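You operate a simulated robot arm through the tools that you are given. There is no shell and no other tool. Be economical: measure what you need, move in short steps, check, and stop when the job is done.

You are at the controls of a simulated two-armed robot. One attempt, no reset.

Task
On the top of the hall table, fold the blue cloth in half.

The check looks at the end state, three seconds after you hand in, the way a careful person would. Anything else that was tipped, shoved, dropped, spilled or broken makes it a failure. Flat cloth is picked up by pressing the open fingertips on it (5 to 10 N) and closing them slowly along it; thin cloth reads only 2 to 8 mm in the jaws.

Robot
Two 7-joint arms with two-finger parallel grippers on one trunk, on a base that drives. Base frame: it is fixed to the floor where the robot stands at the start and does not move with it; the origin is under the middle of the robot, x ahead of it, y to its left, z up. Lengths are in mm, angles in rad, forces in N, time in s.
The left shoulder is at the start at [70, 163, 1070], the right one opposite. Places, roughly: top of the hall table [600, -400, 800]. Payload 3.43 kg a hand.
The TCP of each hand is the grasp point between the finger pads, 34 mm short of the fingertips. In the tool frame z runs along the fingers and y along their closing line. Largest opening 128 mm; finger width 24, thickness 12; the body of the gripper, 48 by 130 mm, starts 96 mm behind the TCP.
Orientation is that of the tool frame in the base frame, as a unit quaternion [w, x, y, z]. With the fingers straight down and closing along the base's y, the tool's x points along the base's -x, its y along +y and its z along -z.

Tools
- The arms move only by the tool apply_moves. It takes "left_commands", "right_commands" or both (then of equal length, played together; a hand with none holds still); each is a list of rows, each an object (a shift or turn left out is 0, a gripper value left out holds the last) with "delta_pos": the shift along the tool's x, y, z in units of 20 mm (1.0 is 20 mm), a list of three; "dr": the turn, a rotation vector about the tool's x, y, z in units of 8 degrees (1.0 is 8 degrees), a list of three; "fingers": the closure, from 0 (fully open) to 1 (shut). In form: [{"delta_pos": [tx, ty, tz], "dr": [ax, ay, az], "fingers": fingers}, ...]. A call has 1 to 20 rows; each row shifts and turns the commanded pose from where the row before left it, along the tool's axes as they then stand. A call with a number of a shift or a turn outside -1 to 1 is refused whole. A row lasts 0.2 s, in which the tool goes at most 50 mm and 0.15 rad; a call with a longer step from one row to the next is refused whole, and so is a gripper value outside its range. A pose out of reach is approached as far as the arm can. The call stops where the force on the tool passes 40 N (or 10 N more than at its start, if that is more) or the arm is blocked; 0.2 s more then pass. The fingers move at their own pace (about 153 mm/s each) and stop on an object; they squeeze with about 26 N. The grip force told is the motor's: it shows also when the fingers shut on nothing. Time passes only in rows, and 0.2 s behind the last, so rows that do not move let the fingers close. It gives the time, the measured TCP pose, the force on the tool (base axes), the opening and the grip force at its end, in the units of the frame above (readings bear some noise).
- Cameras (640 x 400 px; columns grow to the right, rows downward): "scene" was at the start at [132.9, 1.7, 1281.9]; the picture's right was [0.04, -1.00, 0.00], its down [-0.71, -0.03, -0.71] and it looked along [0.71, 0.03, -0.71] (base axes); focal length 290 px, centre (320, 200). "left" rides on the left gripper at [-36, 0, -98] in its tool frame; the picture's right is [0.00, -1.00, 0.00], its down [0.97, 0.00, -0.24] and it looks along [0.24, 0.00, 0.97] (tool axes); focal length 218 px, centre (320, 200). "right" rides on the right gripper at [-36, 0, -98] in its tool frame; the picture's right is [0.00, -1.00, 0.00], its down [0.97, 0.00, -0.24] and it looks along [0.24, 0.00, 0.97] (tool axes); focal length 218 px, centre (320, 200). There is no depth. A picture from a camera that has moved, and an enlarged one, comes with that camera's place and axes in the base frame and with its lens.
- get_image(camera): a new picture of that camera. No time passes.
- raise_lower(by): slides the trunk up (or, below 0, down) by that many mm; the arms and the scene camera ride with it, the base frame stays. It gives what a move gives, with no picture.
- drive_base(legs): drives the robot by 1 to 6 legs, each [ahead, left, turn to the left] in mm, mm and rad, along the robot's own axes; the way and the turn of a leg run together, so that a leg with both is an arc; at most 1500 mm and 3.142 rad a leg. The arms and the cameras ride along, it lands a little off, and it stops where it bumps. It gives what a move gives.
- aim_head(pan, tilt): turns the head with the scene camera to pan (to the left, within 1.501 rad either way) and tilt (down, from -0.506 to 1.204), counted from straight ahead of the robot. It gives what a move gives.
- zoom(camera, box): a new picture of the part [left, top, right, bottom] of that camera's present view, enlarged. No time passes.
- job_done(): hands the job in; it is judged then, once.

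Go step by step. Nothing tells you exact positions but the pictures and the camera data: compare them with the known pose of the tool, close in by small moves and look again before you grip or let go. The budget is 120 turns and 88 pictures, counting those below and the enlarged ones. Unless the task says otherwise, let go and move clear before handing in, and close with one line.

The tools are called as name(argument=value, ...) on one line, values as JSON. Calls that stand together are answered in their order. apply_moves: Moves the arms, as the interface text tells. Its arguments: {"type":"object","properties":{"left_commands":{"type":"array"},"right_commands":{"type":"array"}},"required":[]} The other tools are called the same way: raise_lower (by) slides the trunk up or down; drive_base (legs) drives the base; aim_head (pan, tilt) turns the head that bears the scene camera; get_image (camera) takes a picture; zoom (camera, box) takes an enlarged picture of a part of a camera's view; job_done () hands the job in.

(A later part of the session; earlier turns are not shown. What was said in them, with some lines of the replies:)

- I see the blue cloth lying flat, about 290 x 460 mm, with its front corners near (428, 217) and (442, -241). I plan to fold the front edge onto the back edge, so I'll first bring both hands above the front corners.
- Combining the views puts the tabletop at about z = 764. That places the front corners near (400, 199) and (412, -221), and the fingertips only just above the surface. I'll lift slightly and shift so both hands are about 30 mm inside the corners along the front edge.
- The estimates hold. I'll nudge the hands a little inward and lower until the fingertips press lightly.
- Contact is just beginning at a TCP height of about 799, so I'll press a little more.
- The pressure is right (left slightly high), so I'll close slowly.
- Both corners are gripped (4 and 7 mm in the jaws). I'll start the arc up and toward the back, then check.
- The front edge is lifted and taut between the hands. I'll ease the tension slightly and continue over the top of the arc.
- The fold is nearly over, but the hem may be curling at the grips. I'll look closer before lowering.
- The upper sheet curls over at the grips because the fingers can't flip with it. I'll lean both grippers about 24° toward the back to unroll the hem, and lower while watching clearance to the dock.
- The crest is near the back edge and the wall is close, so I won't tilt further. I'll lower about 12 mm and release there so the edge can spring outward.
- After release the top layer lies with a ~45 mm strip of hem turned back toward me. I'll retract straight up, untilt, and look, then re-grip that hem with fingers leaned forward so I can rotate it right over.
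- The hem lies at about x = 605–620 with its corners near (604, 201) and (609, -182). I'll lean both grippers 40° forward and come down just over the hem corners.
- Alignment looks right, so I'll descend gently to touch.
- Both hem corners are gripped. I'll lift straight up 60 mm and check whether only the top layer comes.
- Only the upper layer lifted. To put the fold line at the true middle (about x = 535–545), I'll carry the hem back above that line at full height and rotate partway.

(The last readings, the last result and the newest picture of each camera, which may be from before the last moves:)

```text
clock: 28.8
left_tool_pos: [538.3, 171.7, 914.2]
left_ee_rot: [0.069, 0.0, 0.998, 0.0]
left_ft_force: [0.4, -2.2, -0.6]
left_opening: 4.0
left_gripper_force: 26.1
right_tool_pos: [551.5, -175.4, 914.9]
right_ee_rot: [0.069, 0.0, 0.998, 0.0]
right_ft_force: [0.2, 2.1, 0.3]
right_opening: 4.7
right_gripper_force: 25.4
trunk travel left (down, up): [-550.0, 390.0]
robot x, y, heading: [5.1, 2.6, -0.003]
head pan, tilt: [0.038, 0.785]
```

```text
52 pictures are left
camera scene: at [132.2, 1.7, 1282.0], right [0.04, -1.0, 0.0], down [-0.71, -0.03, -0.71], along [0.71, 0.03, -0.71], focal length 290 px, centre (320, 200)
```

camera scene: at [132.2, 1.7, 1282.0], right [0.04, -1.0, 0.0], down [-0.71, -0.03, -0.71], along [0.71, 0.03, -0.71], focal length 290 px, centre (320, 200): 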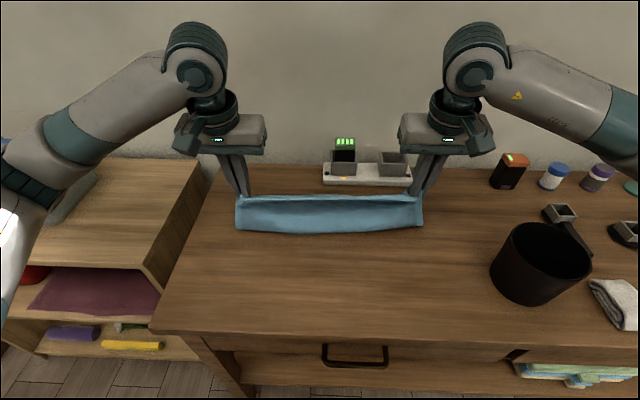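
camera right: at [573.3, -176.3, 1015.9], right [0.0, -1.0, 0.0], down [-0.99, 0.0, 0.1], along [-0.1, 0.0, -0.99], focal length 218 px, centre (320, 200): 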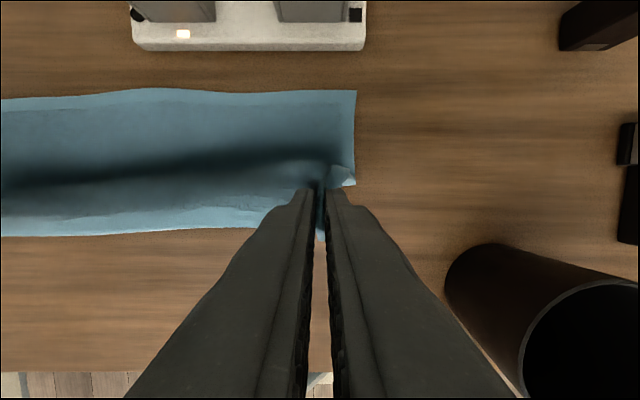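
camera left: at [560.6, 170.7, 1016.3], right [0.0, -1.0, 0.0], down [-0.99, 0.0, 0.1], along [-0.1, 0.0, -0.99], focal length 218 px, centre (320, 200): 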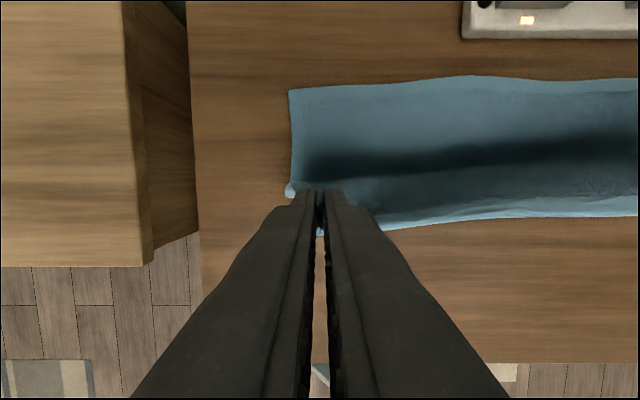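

The bottom layer's back corners are still at (657, 204) and (669, -215). I'll lower a little so the slack rolls toward me, rotate the rest of the way, and swing partly over to look.

apply_moves(left_commands=[{"delta_pos": [0.09, 0, 0.62]}, {"delta_pos": [0.09, 0, 0.62]}, {"dr": [0, 1, 0]}, {"dr": [0, 1, 0]}, {"dr": [0, 1, 0]}, {"dr": [0, 1, 0]}, {"delta_pos": [-0.7, 0, -0.047]}, {"delta_pos": [-0.7, 0, -0.047]}, {"delta_pos": [-0.7, 0, -0.047]}, {"delta_pos": [-0.7, 0, -0.047]}, {"delta_pos": [-0.7, 0, -0.047]}, {"delta_pos": [-0.7, 0, -0.047]}, {}], right_commands=[{"delta_pos": [0.09, 0, 0.62]}, {"delta_pos": [0.09, 0, 0.62]}, {"dr": [0, 1, 0]}, {"dr": [0, 1, 0]}, {"dr": [0, 1, 0]}, {"dr": [0, 1, 0]}, {"delta_pos": [-0.7, 0, -0.047]}, {"delta_pos": [-0.7, 0, -0.047]}, {"delta_pos": [-0.7, 0, -0.047]}, {"delta_pos": [-0.7, 0, -0.047]}, {"delta_pos": [-0.7, 0, -0.047]}, {"delta_pos": [-0.7, 0, -0.047]}, {}])

get_image(camera="left")

get_image(camera="right")

zoom(camera="scene", box=[200, 140, 460, 260])

```text
clock: 31.6
left_tool_pos: [616.9, 171.2, 860.0]
left_ee_rot: [-0.209, -0.001, 0.978, 0.0]
left_ft_force: [0.5, -3.2, -0.3]
left_opening: 3.8
left_gripper_force: 25.8
right_tool_pos: [630.4, -173.8, 859.0]
right_ee_rot: [-0.208, 0.0, 0.978, 0.0]
right_ft_force: [-0.4, 2.4, -0.6]
right_opening: 5.2
right_gripper_force: 26.0
trunk travel left (down, up): [-550.0, 390.0]
robot x, y, heading: [0.1, -0.1, -0.008]
head pan, tilt: [0.038, 0.785]
```

```text
51 pictures are left
camera left: at [690.1, 170.8, 933.9], right [0.0, -1.0, 0.0], down [-0.79, 0.0, 0.61], along [-0.61, 0.0, -0.79], focal length 218 px, centre (320, 200)
```

left: 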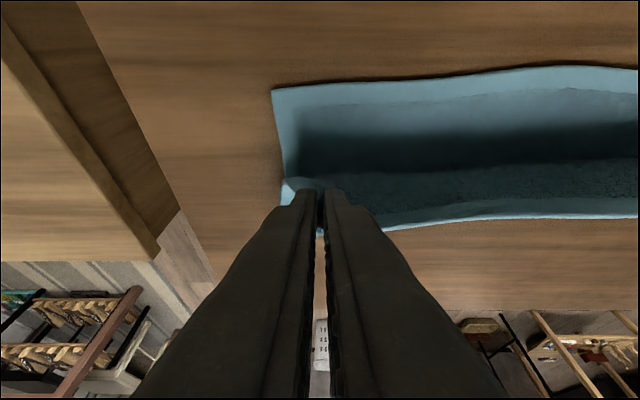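

```text
50 pictures are left
camera right: at [702.7, -176.2, 933.7], right [0.0, -1.0, 0.0], down [-0.79, 0.0, 0.61], along [-0.61, 0.0, -0.79], focal length 218 px, centre (320, 200)
```

right: 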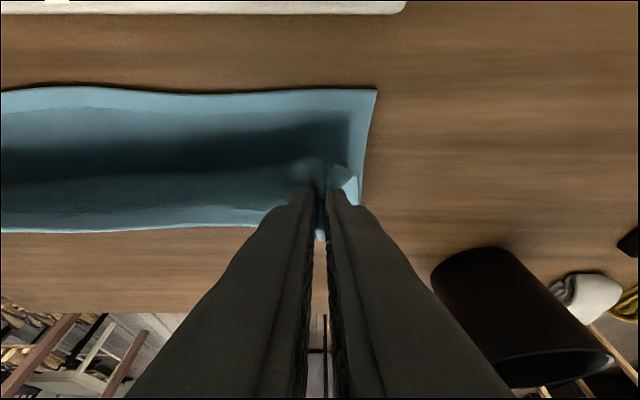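

```text
2.46 times, centred on (330, 200) of scene
camera zoom: at [132.5, 1.7, 1281.9], right [0.04, -1.0, 0.0], down [-0.71, -0.03, -0.71], along [0.71, 0.03, -0.71], focal length 714 px, centre (295, 200)
```

zoom: 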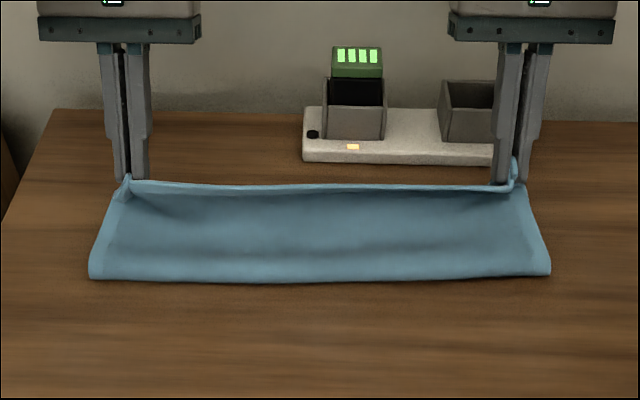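

Now the hem stands upright and the fold line is near the middle. I'll move a little further back and down, then release.

apply_moves(left_commands=[{"delta_pos": [-0.395, 0, 0.19]}, {"delta_pos": [-0.395, 0, 0.19]}, {"delta_pos": [-0.395, 0, 0.19]}, {}, {"fingers": 0.92}, {"fingers": 0.84}, {"fingers": 0.76}, {}, {}, {}], right_commands=[{"delta_pos": [-0.395, 0, 0.19]}, {"delta_pos": [-0.395, 0, 0.19]}, {"delta_pos": [-0.395, 0, 0.19]}, {}, {"fingers": 0.92}, {"fingers": 0.84}, {"fingers": 0.76}, {}, {}, {}])

zoom(camera="scene", box=[200, 140, 460, 260])

get_image(camera="right")

get_image(camera="left")

```text
clock: 33.8
left_tool_pos: [633.8, 170.8, 839.4]
left_ee_rot: [-0.208, -0.001, 0.978, 0.001]
left_ft_force: [-0.1, -0.1, 0.7]
left_opening: 30.8
left_gripper_force: 0.0
right_tool_pos: [646.5, -174.2, 840.5]
right_ee_rot: [-0.208, 0.0, 0.978, -0.001]
right_ft_force: [-0.2, -0.1, 0.5]
right_opening: 30.6
right_gripper_force: 0.0
trunk travel left (down, up): [-550.0, 390.0]
robot x, y, heading: [-2.7, -1.5, -0.002]
head pan, tilt: [0.038, 0.785]
```

```text
2.46 times, centred on (330, 200) of scene
camera zoom: at [133.0, 1.7, 1281.8], right [0.04, -1.0, 0.0], down [-0.71, -0.03, -0.71], along [0.71, 0.03, -0.71], focal length 714 px, centre (295, 200)
```

zoom: 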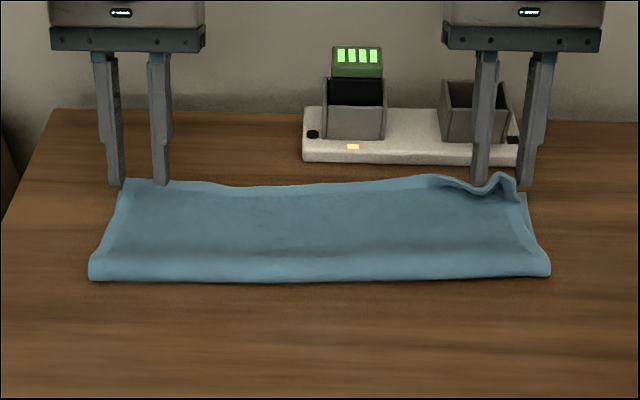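

```text
47 pictures are left
camera right: at [720.3, -175.7, 913.8], right [0.0, -1.0, 0.0], down [-0.79, 0.0, 0.61], along [-0.61, 0.0, -0.79], focal length 218 px, centre (320, 200)
```

right: 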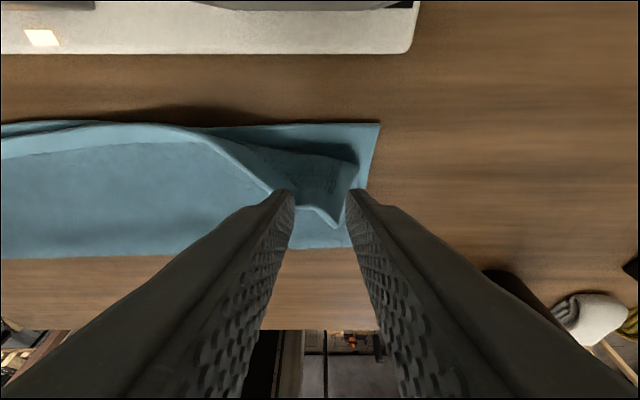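

```text
46 pictures are left
camera left: at [708.1, 170.9, 913.1], right [0.0, -1.0, 0.0], down [-0.79, 0.0, 0.61], along [-0.61, 0.0, -0.79], focal length 218 px, centre (320, 200)
```

left: 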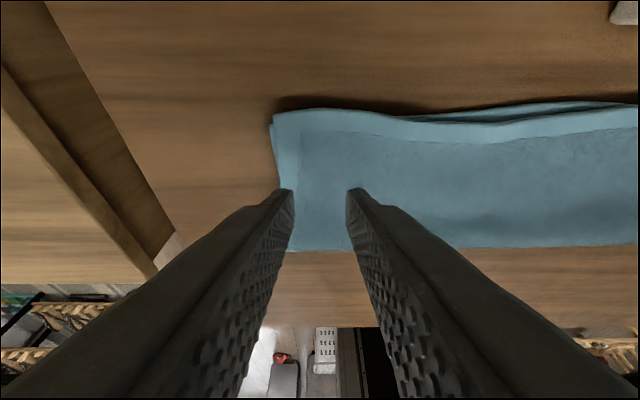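

The left and middle unrolled nicely onto the back edge. Only the right corner is still turned back, so I'll retract both hands and inspect it.

apply_moves(left_commands=[{"delta_pos": [0.244, 0, -0.548]}, {"delta_pos": [0.244, 0, -0.548]}, {"delta_pos": [0.244, 0, -0.548]}, {"delta_pos": [0.244, 0, -0.548]}, {"delta_pos": [0.244, 0, -0.548]}, {"delta_pos": [0.8, 0, 0], "dr": [0, -1, 0]}, {"delta_pos": [0.8, 0, 0], "dr": [0, -1, 0]}, {"delta_pos": [0.8, 0, 0], "dr": [0, -1, 0]}, {"delta_pos": [0.9, 0, 0]}, {"delta_pos": [0.9, 0, 0]}, {"delta_pos": [0.9, 0, 0]}], right_commands=[{"delta_pos": [0.244, 0, -0.548]}, {"delta_pos": [0.244, 0, -0.548]}, {"delta_pos": [0.244, 0, -0.548]}, {"delta_pos": [0.244, 0, -0.548]}, {"delta_pos": [0.244, 0, -0.548]}, {"delta_pos": [0.8, 0, 0], "dr": [0, -1, 0]}, {"delta_pos": [0.8, 0, 0], "dr": [0, -1, 0]}, {"delta_pos": [0.8, 0, 0], "dr": [0, -1, 0]}, {"delta_pos": [0.9, 0, 0]}, {"delta_pos": [0.9, 0, 0]}, {"delta_pos": [0.9, 0, 0]}])

zoom(camera="scene", box=[220, 150, 440, 250])

zoom(camera="right", box=[160, 0, 420, 180])

get_image(camera="left")

```text
clock: 36.2
left_tool_pos: [535.1, 171.5, 913.7]
left_ee_rot: [0.0, -0.001, 1.0, 0.001]
left_ft_force: [0.4, -0.9, 0.0]
left_opening: 30.6
left_gripper_force: 0.0
right_tool_pos: [547.2, -175.0, 914.2]
right_ee_rot: [0.0, 0.002, 1.0, 0.0]
right_ft_force: [-0.8, 0.0, 0.2]
right_opening: 30.8
right_gripper_force: 0.1
trunk travel left (down, up): [-550.0, 390.0]
robot x, y, heading: [1.2, -0.9, 0.003]
head pan, tilt: [0.038, 0.785]
```

```text
2.91 times, centred on (330, 200) of scene
camera zoom: at [132.4, 1.6, 1281.9], right [0.04, -1.0, 0.0], down [-0.71, -0.03, -0.71], along [0.71, 0.03, -0.71], focal length 843 px, centre (291, 200)
```

zoom: 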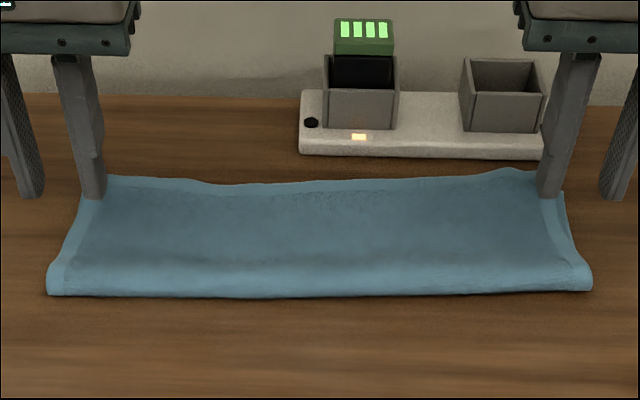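

```text
2.22 times, centred on (290, 90) of right
camera zoom: at [583.4, -177.2, 1011.1], right [0.0, -1.0, 0.0], down [-0.97, 0.0, 0.24], along [-0.24, 0.0, -0.97], focal length 485 px, centre (387, 444)
```

zoom: 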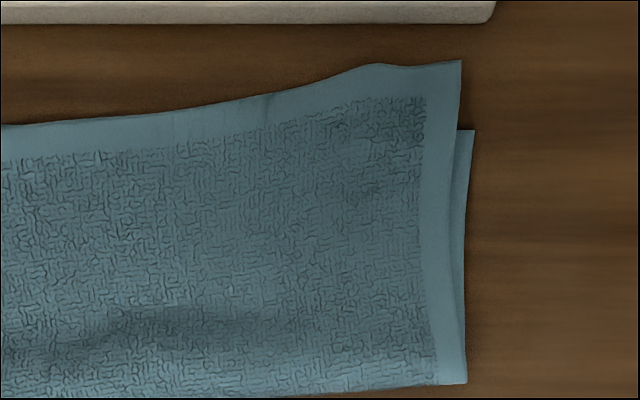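

```text
43 pictures are left
camera left: at [570.6, 171.1, 1011.2], right [0.0, -1.0, 0.0], down [-0.97, 0.0, 0.24], along [-0.24, 0.0, -0.97], focal length 218 px, centre (320, 200)
```

left: 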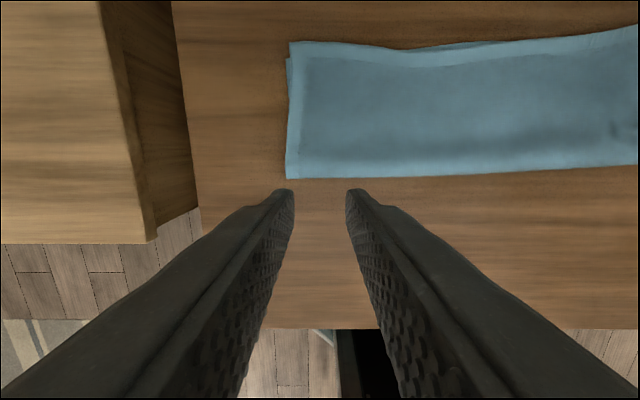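

The right corner has flipped flat too. The cloth is now folded, with the top edge overshooting by about 25 mm at the right corner and 12 mm at the left. I'll press a closed fingertip on the right overhang and slide it back a little.

apply_moves(right_commands=[{"delta_pos": [-0.856, -0.094, 0], "fingers": 1}, {"delta_pos": [-0.856, -0.094, 0]}, {"delta_pos": [-0.856, -0.094, 0]}, {"delta_pos": [-0.856, -0.094, 0]}, {"delta_pos": [-0.856, -0.094, 0]}, {"delta_pos": [-0.856, -0.094, 0]}, {"delta_pos": [-0.856, -0.094, 0]}, {"delta_pos": [-0.856, -0.094, 0]}, {"delta_pos": [0, 0, 0.85]}, {"delta_pos": [0, 0, 0.85]}, {"delta_pos": [0, 0, 0.85]}, {"delta_pos": [0, 0, 0.85]}, {"delta_pos": [0, 0, 0.85]}, {"delta_pos": [0, 0, 0.6]}, {}])

get_image(camera="right")

zoom(camera="scene", box=[220, 150, 440, 250])

```text
clock: 39.4
left_tool_pos: [534.5, 172.7, 914.7]
left_ee_rot: [0.0, -0.001, 1.0, 0.0]
left_ft_force: [0.8, 0.5, -0.6]
left_opening: 30.7
left_gripper_force: 0.0
right_tool_pos: [685.0, -188.4, 816.0]
right_ee_rot: [-0.001, 0.0, 1.0, 0.0]
right_ft_force: [-0.5, 0.4, 0.6]
right_opening: 0.0
right_gripper_force: 25.8
trunk travel left (down, up): [-550.0, 390.0]
robot x, y, heading: [-1.9, -1.1, 0.001]
head pan, tilt: [0.038, 0.785]
```

```text
42 pictures are left
camera right: at [720.5, -191.2, 913.0], right [0.0, -1.0, 0.0], down [-0.97, 0.0, 0.24], along [-0.24, 0.0, -0.97], focal length 218 px, centre (320, 200)
```

right: 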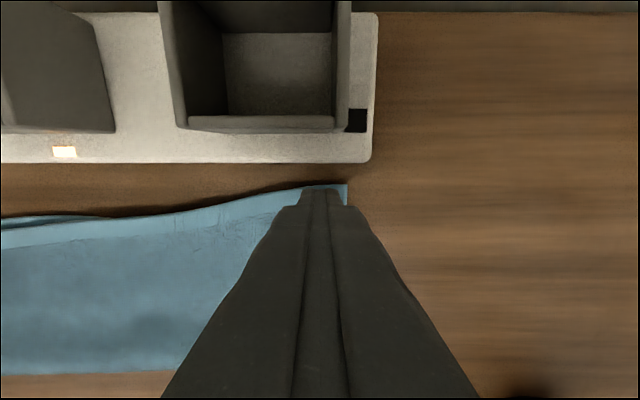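

```text
2.91 times, centred on (330, 200) of scene
camera zoom: at [132.8, 1.8, 1281.9], right [0.04, -1.0, 0.0], down [-0.71, -0.03, -0.71], along [0.71, 0.03, -0.71], focal length 843 px, centre (291, 200)
```

zoom: 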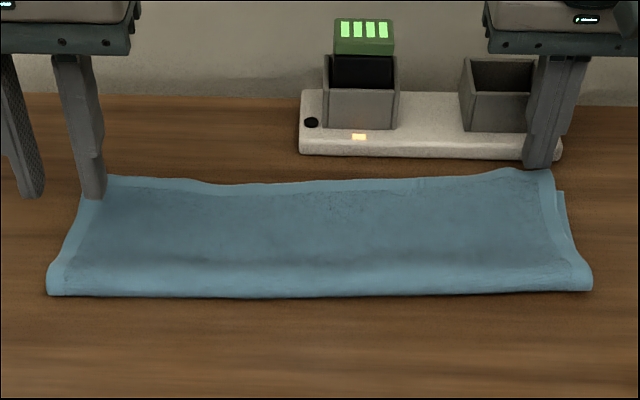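

apply_moves(right_commands=[{"delta_pos": [0, 0, 0.4]}, {"delta_pos": [0, 0, 0.2]}, {"delta_pos": [0, 0, 0.1]}, {}])

```text
clock: 40.4
left_tool_pos: [534.4, 171.8, 914.2]
left_ee_rot: [0.0, -0.001, 1.0, 0.0]
left_ft_force: [-0.6, -0.1, 0.0]
left_opening: 30.7
left_gripper_force: 0.1
right_tool_pos: [684.0, -189.3, 800.9]
right_ee_rot: [0.0, 0.0, 1.0, 0.0]
right_ft_force: [-0.6, 1.0, 0.3]
right_opening: 0.0
right_gripper_force: 26.0
trunk travel left (down, up): [-550.0, 390.0]
robot x, y, heading: [-1.8, -0.4, -0.001]
head pan, tilt: [0.038, 0.785]
```

apply_moves(right_commands=[{"delta_pos": [0, 0, 0.1]}, {"delta_pos": [0, 0, 0.08]}, {}])

```text
clock: 41.2
left_tool_pos: [534.9, 171.9, 913.5]
left_ee_rot: [0.0, -0.002, 1.0, 0.0]
left_ft_force: [1.2, 0.3, -0.1]
left_opening: 30.6
left_gripper_force: 0.2
right_tool_pos: [683.4, -190.0, 799.2]
right_ee_rot: [0.0, 0.0, 1.0, 0.0]
right_ft_force: [-0.2, 0.1, 1.3]
right_opening: 0.0
right_gripper_force: 26.2
trunk travel left (down, up): [-550.0, 390.0]
robot x, y, heading: [1.3, -0.5, -0.001]
head pan, tilt: [0.038, 0.785]
```

Touching; I'll press slightly and drag toward me by about 20 mm.

apply_moves(right_commands=[{"delta_pos": [0, 0, 0.12]}, {"delta_pos": [0.2, 0, 0]}, {"delta_pos": [0.2, 0, 0]}, {"delta_pos": [0.2, 0, 0]}, {"delta_pos": [0.2, 0, 0]}, {"delta_pos": [0.2, 0, 0]}, {}])

get_image(camera="right")

zoom(camera="scene", box=[220, 150, 440, 250])

```text
clock: 42.8
left_tool_pos: [533.8, 172.1, 915.1]
left_ee_rot: [0.0, 0.0, 1.0, -0.001]
left_ft_force: [-0.1, 0.1, -0.3]
left_opening: 30.6
left_gripper_force: 0.0
right_tool_pos: [664.3, -188.7, 797.1]
right_ee_rot: [0.001, 0.0, 1.0, 0.0]
right_ft_force: [5.8, -0.1, 16.1]
right_opening: 0.0
right_gripper_force: 25.9
trunk travel left (down, up): [-550.0, 390.0]
robot x, y, heading: [2.4, 1.5, 0.003]
head pan, tilt: [0.038, 0.785]
```

```text
40 pictures are left
camera right: at [699.9, -190.4, 894.3], right [0.0, -1.0, 0.0], down [-0.97, 0.0, 0.24], along [-0.24, 0.0, -0.97], focal length 218 px, centre (320, 200)
```

right: 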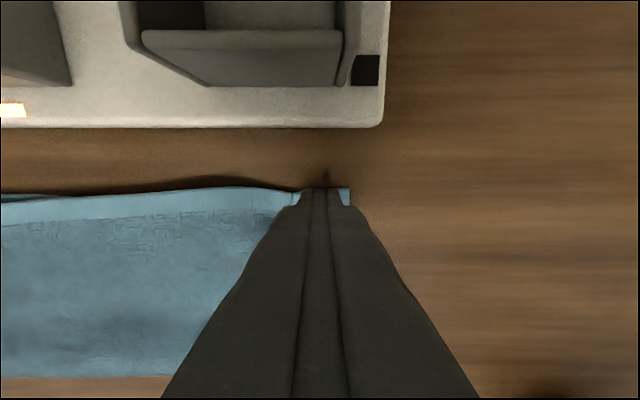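

```text
2.91 times, centred on (330, 200) of scene
camera zoom: at [131.7, 2.2, 1282.1], right [0.04, -1.0, 0.0], down [-0.71, -0.03, -0.71], along [0.71, 0.03, -0.71], focal length 843 px, centre (291, 200)
```

zoom: 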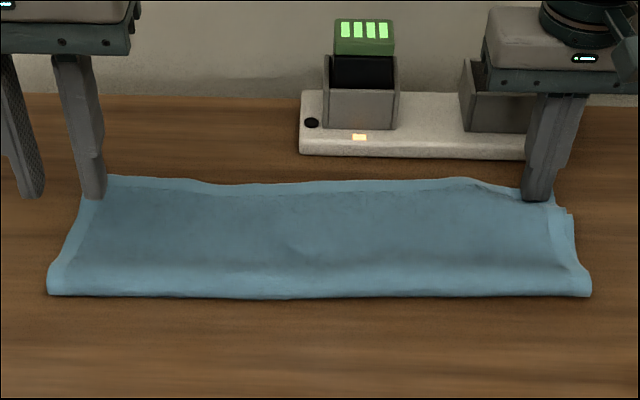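

The corner slid back about 20 mm. I'll lift off and check alignment.

apply_moves(right_commands=[{"delta_pos": [0, 0, -0.6]}, {"delta_pos": [0, 0, -0.9]}, {"delta_pos": [0, 0, -0.9]}, {"delta_pos": [0, 0, -0.9]}, {"delta_pos": [0, 0, -0.9]}, {"delta_pos": [0.9, 0, -0.5]}, {"delta_pos": [0.9, 0, -0.5]}, {"delta_pos": [0.9, 0, 0]}, {"delta_pos": [0.9, 0, 0]}, {"delta_pos": [0.9, 0, 0]}, {"delta_pos": [0.9, 0, 0]}])

get_image(camera="right")

zoom(camera="scene", box=[220, 150, 440, 250])

zoom(camera="left", box=[260, 10, 640, 210])

```text
clock: 45.2
left_tool_pos: [535.1, 170.5, 913.1]
left_ee_rot: [0.0, -0.001, 1.0, 0.0]
left_ft_force: [0.5, -0.2, 0.1]
left_opening: 30.6
left_gripper_force: 0.1
right_tool_pos: [554.3, -189.2, 901.7]
right_ee_rot: [0.0, 0.0, 1.0, 0.0]
right_ft_force: [0.3, -0.1, -0.5]
right_opening: 0.0
right_gripper_force: 26.4
trunk travel left (down, up): [-550.0, 390.0]
robot x, y, heading: [-2.3, -1.6, -0.003]
head pan, tilt: [0.038, 0.785]
```

```text
38 pictures are left
camera right: at [590.6, -190.5, 997.5], right [0.0, -1.0, 0.0], down [-0.97, 0.0, 0.24], along [-0.24, 0.0, -0.97], focal length 218 px, centre (320, 200)
```

right: 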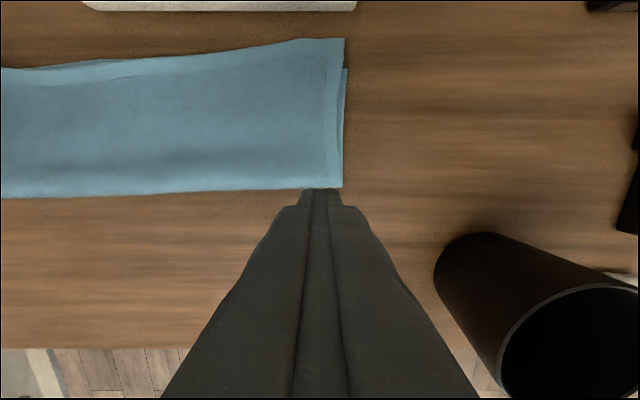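

```text
2.91 times, centred on (330, 200) of scene
camera zoom: at [132.5, 1.6, 1281.9], right [0.04, -1.0, 0.0], down [-0.71, -0.03, -0.71], along [0.71, 0.03, -0.71], focal length 843 px, centre (291, 200)
```

zoom: 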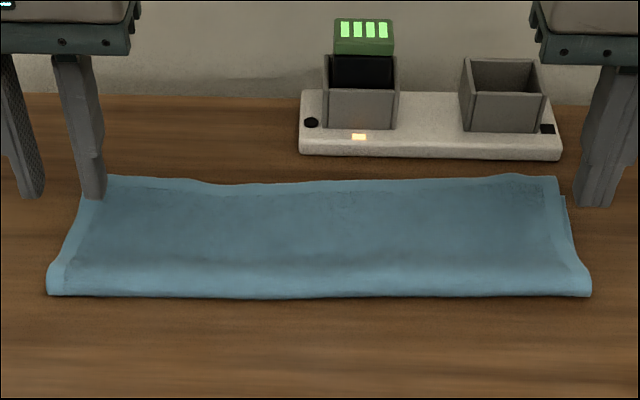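

```text
1.68 times, centred on (450, 110) of left
camera zoom: at [571.0, 171.1, 1011.1], right [0.0, -1.0, 0.0], down [-0.97, 0.0, 0.24], along [-0.24, 0.0, -0.97], focal length 368 px, centre (101, 352)
```

zoom: 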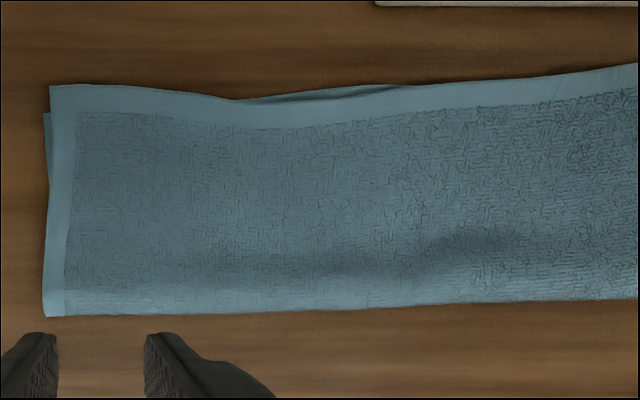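

After springback the right corner still overhangs by about 23 mm. I'll repeat with a lighter, longer drag on the right and a small one on the left overhang.

apply_moves(left_commands=[{"delta_pos": [-0.8, 0, 0], "fingers": 1}, {"delta_pos": [-0.8, 0, 0]}, {"delta_pos": [-0.8, 0, 0]}, {"delta_pos": [-0.8, 0, 0]}, {"delta_pos": [-0.8, 0, 0]}, {"delta_pos": [-0.8, 0, 0]}, {"delta_pos": [-0.8, 0, 0]}, {"delta_pos": [-0.75, 0, 0.6]}, {"delta_pos": [0, 0, 0.95]}, {"delta_pos": [0, 0, 0.95]}, {"delta_pos": [0, 0, 0.95]}, {"delta_pos": [0, 0, 0.95]}, {"delta_pos": [0, 0, 0.7]}, {}], right_commands=[{"delta_pos": [-0.8, 0, 0]}, {"delta_pos": [-0.8, 0, 0]}, {"delta_pos": [-0.8, 0, 0]}, {"delta_pos": [-0.8, 0, 0]}, {"delta_pos": [-0.8, 0, 0]}, {"delta_pos": [-0.8, 0, 0]}, {"delta_pos": [-0.8, 0, 0]}, {"delta_pos": [-0.7, 0, 0.3]}, {"delta_pos": [0, 0, 0.9]}, {"delta_pos": [0, 0, 0.9]}, {"delta_pos": [0, 0, 0.9]}, {"delta_pos": [0, 0, 0.9]}, {"delta_pos": [0, 0, 0.6]}, {}])

get_image(camera="left")

get_image(camera="right")

```text
clock: 48.2
left_tool_pos: [661.6, 171.4, 811.6]
left_ee_rot: [0.0, -0.001, 1.0, 0.0]
left_ft_force: [0.3, 0.4, -0.8]
left_opening: 0.0
left_gripper_force: 25.7
right_tool_pos: [683.0, -190.2, 811.2]
right_ee_rot: [0.001, 0.0, 1.0, 0.0]
right_ft_force: [-0.9, 0.6, 0.5]
right_opening: 0.2
right_gripper_force: 25.5
trunk travel left (down, up): [-550.0, 390.0]
robot x, y, heading: [3.0, -0.4, -0.004]
head pan, tilt: [0.038, 0.785]
```

```text
35 pictures are left
camera left: at [697.8, 171.1, 909.9], right [0.0, -1.0, 0.0], down [-0.97, 0.0, 0.24], along [-0.24, 0.0, -0.97], focal length 218 px, centre (320, 200)
```

left: 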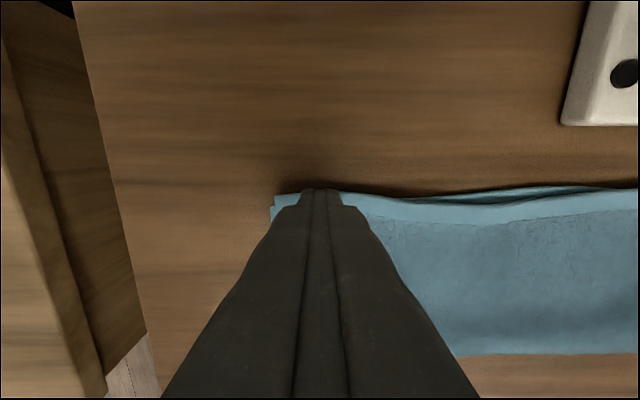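

```text
34 pictures are left
camera right: at [718.8, -191.3, 907.5], right [0.0, -1.0, 0.0], down [-0.97, 0.0, 0.24], along [-0.24, 0.0, -0.97], focal length 218 px, centre (320, 200)
```

right: 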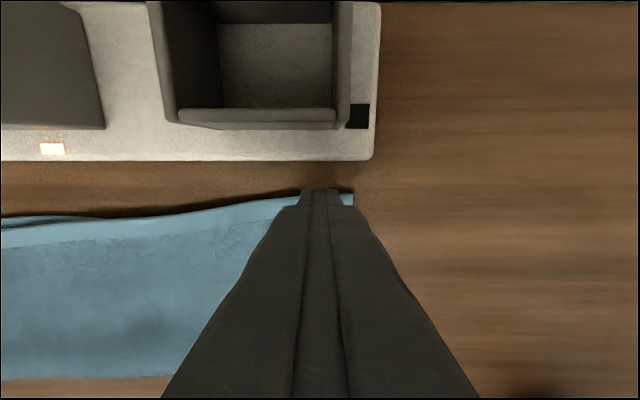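

apply_moves(left_commands=[{"delta_pos": [0, 0, 0.4]}, {"delta_pos": [0, 0, 0.15]}, {}], right_commands=[{"delta_pos": [0, 0, 0.4]}, {"delta_pos": [0, 0, 0.25]}, {}])

```text
clock: 49.0
left_tool_pos: [661.2, 171.2, 801.4]
left_ee_rot: [0.0, 0.0, 1.0, 0.0]
left_ft_force: [-0.6, 0.1, 2.0]
left_opening: 0.0
left_gripper_force: 26.2
right_tool_pos: [684.0, -190.0, 797.8]
right_ee_rot: [-0.001, 0.001, 1.0, 0.0]
right_ft_force: [0.8, -1.7, 1.6]
right_opening: 0.0
right_gripper_force: 25.9
trunk travel left (down, up): [-550.0, 390.0]
robot x, y, heading: [0.5, 0.7, 0.001]
head pan, tilt: [0.038, 0.785]
```

apply_moves(left_commands=[{"delta_pos": [0, 0, 0.04]}, {"delta_pos": [0.085, 0, 0]}, {"delta_pos": [0.085, 0, 0]}, {"delta_pos": [0.085, 0, 0]}, {"delta_pos": [0.085, 0, 0]}, {"delta_pos": [0.085, 0, 0]}, {"delta_pos": [0.085, 0, 0]}, {"delta_pos": [0.085, 0, 0]}, {"delta_pos": [0.085, 0, 0]}, {"delta_pos": [0.085, 0, 0]}, {"delta_pos": [0.085, 0, 0]}, {"delta_pos": [0.085, 0, 0]}, {"delta_pos": [0.085, 0, 0]}], right_commands=[{"delta_pos": [0, 0, 0.05]}, {"delta_pos": [0.16, 0, 0]}, {"delta_pos": [0.16, 0, 0]}, {"delta_pos": [0.16, 0, -0.02]}, {"delta_pos": [0.16, 0, -0.02]}, {"delta_pos": [0.16, 0, -0.02]}, {"delta_pos": [0.16, 0, -0.02]}, {"delta_pos": [0.16, 0, 0]}, {"delta_pos": [0.16, 0, 0]}, {"delta_pos": [0.16, 0, 0]}, {"delta_pos": [0.16, 0, 0]}, {"delta_pos": [0.16, 0, 0]}, {"delta_pos": [0.16, 0, 0]}])

zoom(camera="scene", box=[220, 150, 440, 250])

get_image(camera="right")

```text
clock: 51.8
left_tool_pos: [640.5, 171.6, 800.4]
left_ee_rot: [0.0, 0.001, 1.0, -0.001]
left_ft_force: [1.9, 0.4, 3.8]
left_opening: 0.0
left_gripper_force: 26.2
right_tool_pos: [643.8, -188.9, 799.0]
right_ee_rot: [0.0, 0.0, 1.0, 0.0]
right_ft_force: [0.4, 0.2, 1.7]
right_opening: 0.0
right_gripper_force: 25.7
trunk travel left (down, up): [-550.0, 390.0]
robot x, y, heading: [0.6, -2.3, 0.003]
head pan, tilt: [0.038, 0.785]
```

```text
2.91 times, centred on (330, 200) of scene
camera zoom: at [132.5, 1.6, 1281.9], right [0.04, -1.0, 0.0], down [-0.71, -0.03, -0.71], along [0.71, 0.03, -0.71], focal length 843 px, centre (291, 200)
```

zoom: 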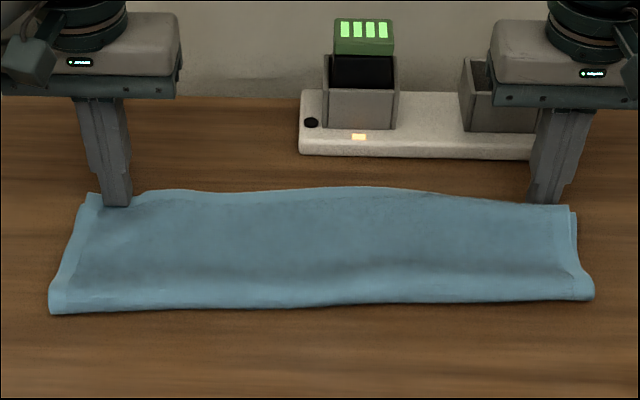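

```text
32 pictures are left
camera right: at [679.9, -191.5, 895.3], right [0.0, -1.0, 0.0], down [-0.97, 0.0, 0.24], along [-0.24, 0.0, -0.97], focal length 218 px, centre (320, 200)
```

right: 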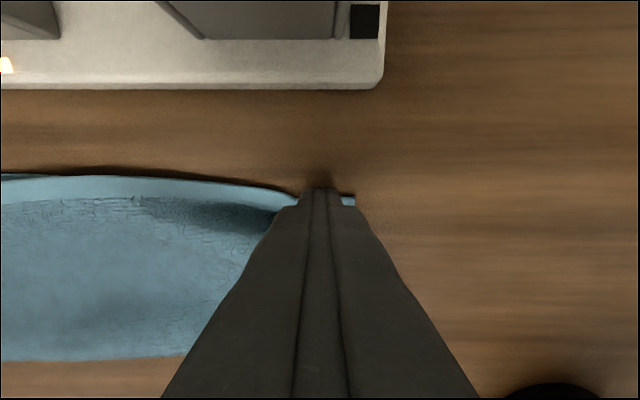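

The edges look well aligned while pressed. I'll lift both hands and check.

apply_moves(left_commands=[{"delta_pos": [0, 0, -0.3]}, {"delta_pos": [0, 0, -0.9]}, {"delta_pos": [0, 0, -0.9]}, {"delta_pos": [0, 0, -0.9]}, {"delta_pos": [0, 0, -0.9]}, {"delta_pos": [0.9, 0, -0.9]}, {"delta_pos": [0.9, 0, -0.5]}, {"delta_pos": [0.9, 0, 0]}, {"delta_pos": [0.9, 0, 0]}, {"delta_pos": [0.9, 0, 0]}, {"delta_pos": [0.9, 0, 0]}], right_commands=[{"delta_pos": [0, 0, -0.3]}, {"delta_pos": [0, 0, -0.9]}, {"delta_pos": [0, 0, -0.9]}, {"delta_pos": [0, 0, -0.9]}, {"delta_pos": [0, 0, -0.9]}, {"delta_pos": [0.9, 0, -0.9]}, {"delta_pos": [0.9, 0, -0.5]}, {"delta_pos": [0.9, 0, 0]}, {"delta_pos": [0.9, 0, 0]}, {"delta_pos": [0.9, 0, 0]}, {"delta_pos": [0.9, 0, 0]}])

zoom(camera="scene", box=[220, 150, 440, 250])

get_image(camera="right")

get_image(camera="left")

```text
clock: 54.2
left_tool_pos: [531.3, 172.1, 907.7]
left_ee_rot: [0.0, 0.0, 1.0, 0.0]
left_ft_force: [-0.4, -0.6, 0.7]
left_opening: 0.0
left_gripper_force: 26.7
right_tool_pos: [535.0, -188.4, 902.5]
right_ee_rot: [-0.001, 0.0, 1.0, 0.0]
right_ft_force: [-1.1, 0.6, 0.2]
right_opening: 0.1
right_gripper_force: 26.2
trunk travel left (down, up): [-550.0, 390.0]
robot x, y, heading: [-0.6, 1.6, 0.002]
head pan, tilt: [0.038, 0.785]
```

```text
2.91 times, centred on (330, 200) of scene
camera zoom: at [132.2, 1.7, 1282.0], right [0.04, -1.0, 0.0], down [-0.71, -0.03, -0.71], along [0.71, 0.03, -0.71], focal length 843 px, centre (291, 200)
```

zoom: 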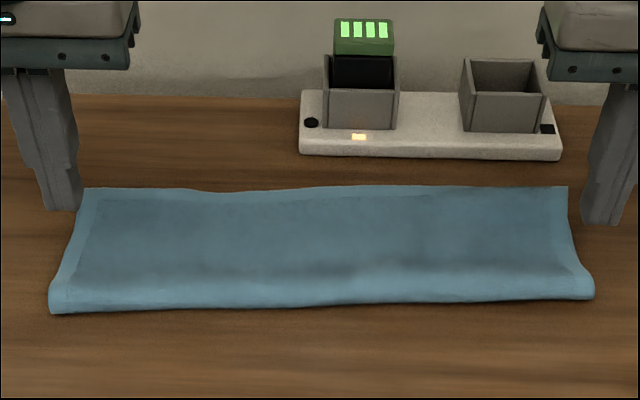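

```text
30 pictures are left
camera right: at [570.9, -190.8, 1000.0], right [0.0, -1.0, 0.0], down [-0.97, 0.0, 0.24], along [-0.24, 0.0, -0.97], focal length 218 px, centre (320, 200)
```

right: 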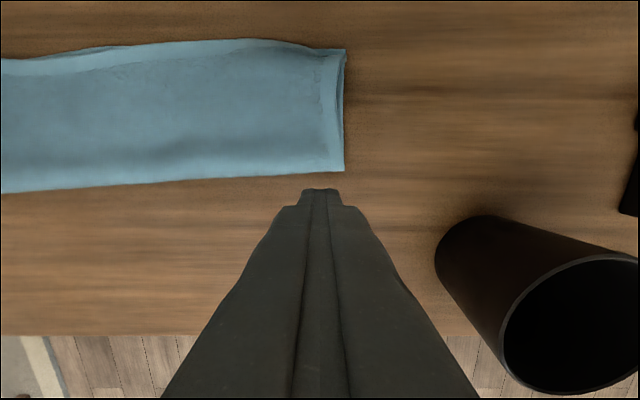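

```text
29 pictures are left
camera left: at [567.4, 171.8, 1004.0], right [0.0, -1.0, 0.0], down [-0.97, 0.0, 0.24], along [-0.24, 0.0, -0.97], focal length 218 px, centre (320, 200)
```

left: 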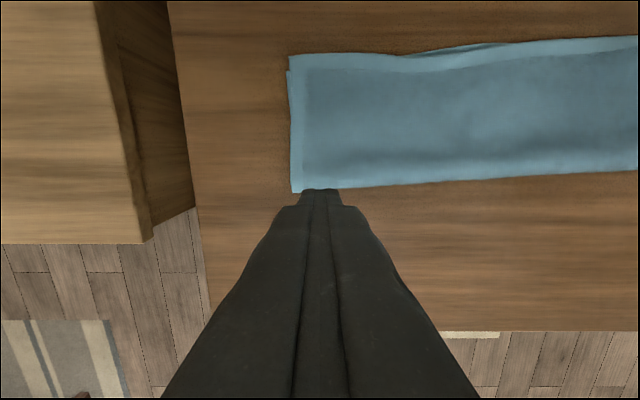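

The edges now match on both sides, the fold line is in the middle, and nothing else has moved. Both hands are empty and clear of the cloth, so I'm handing in.

job_done()

```text
The job is handed in.
```

I folded the blue cloth in half on the hall table, front edge onto back edge. The edges line up closely, nothing else was moved, and I've handed it in; no verdict has come back yet.
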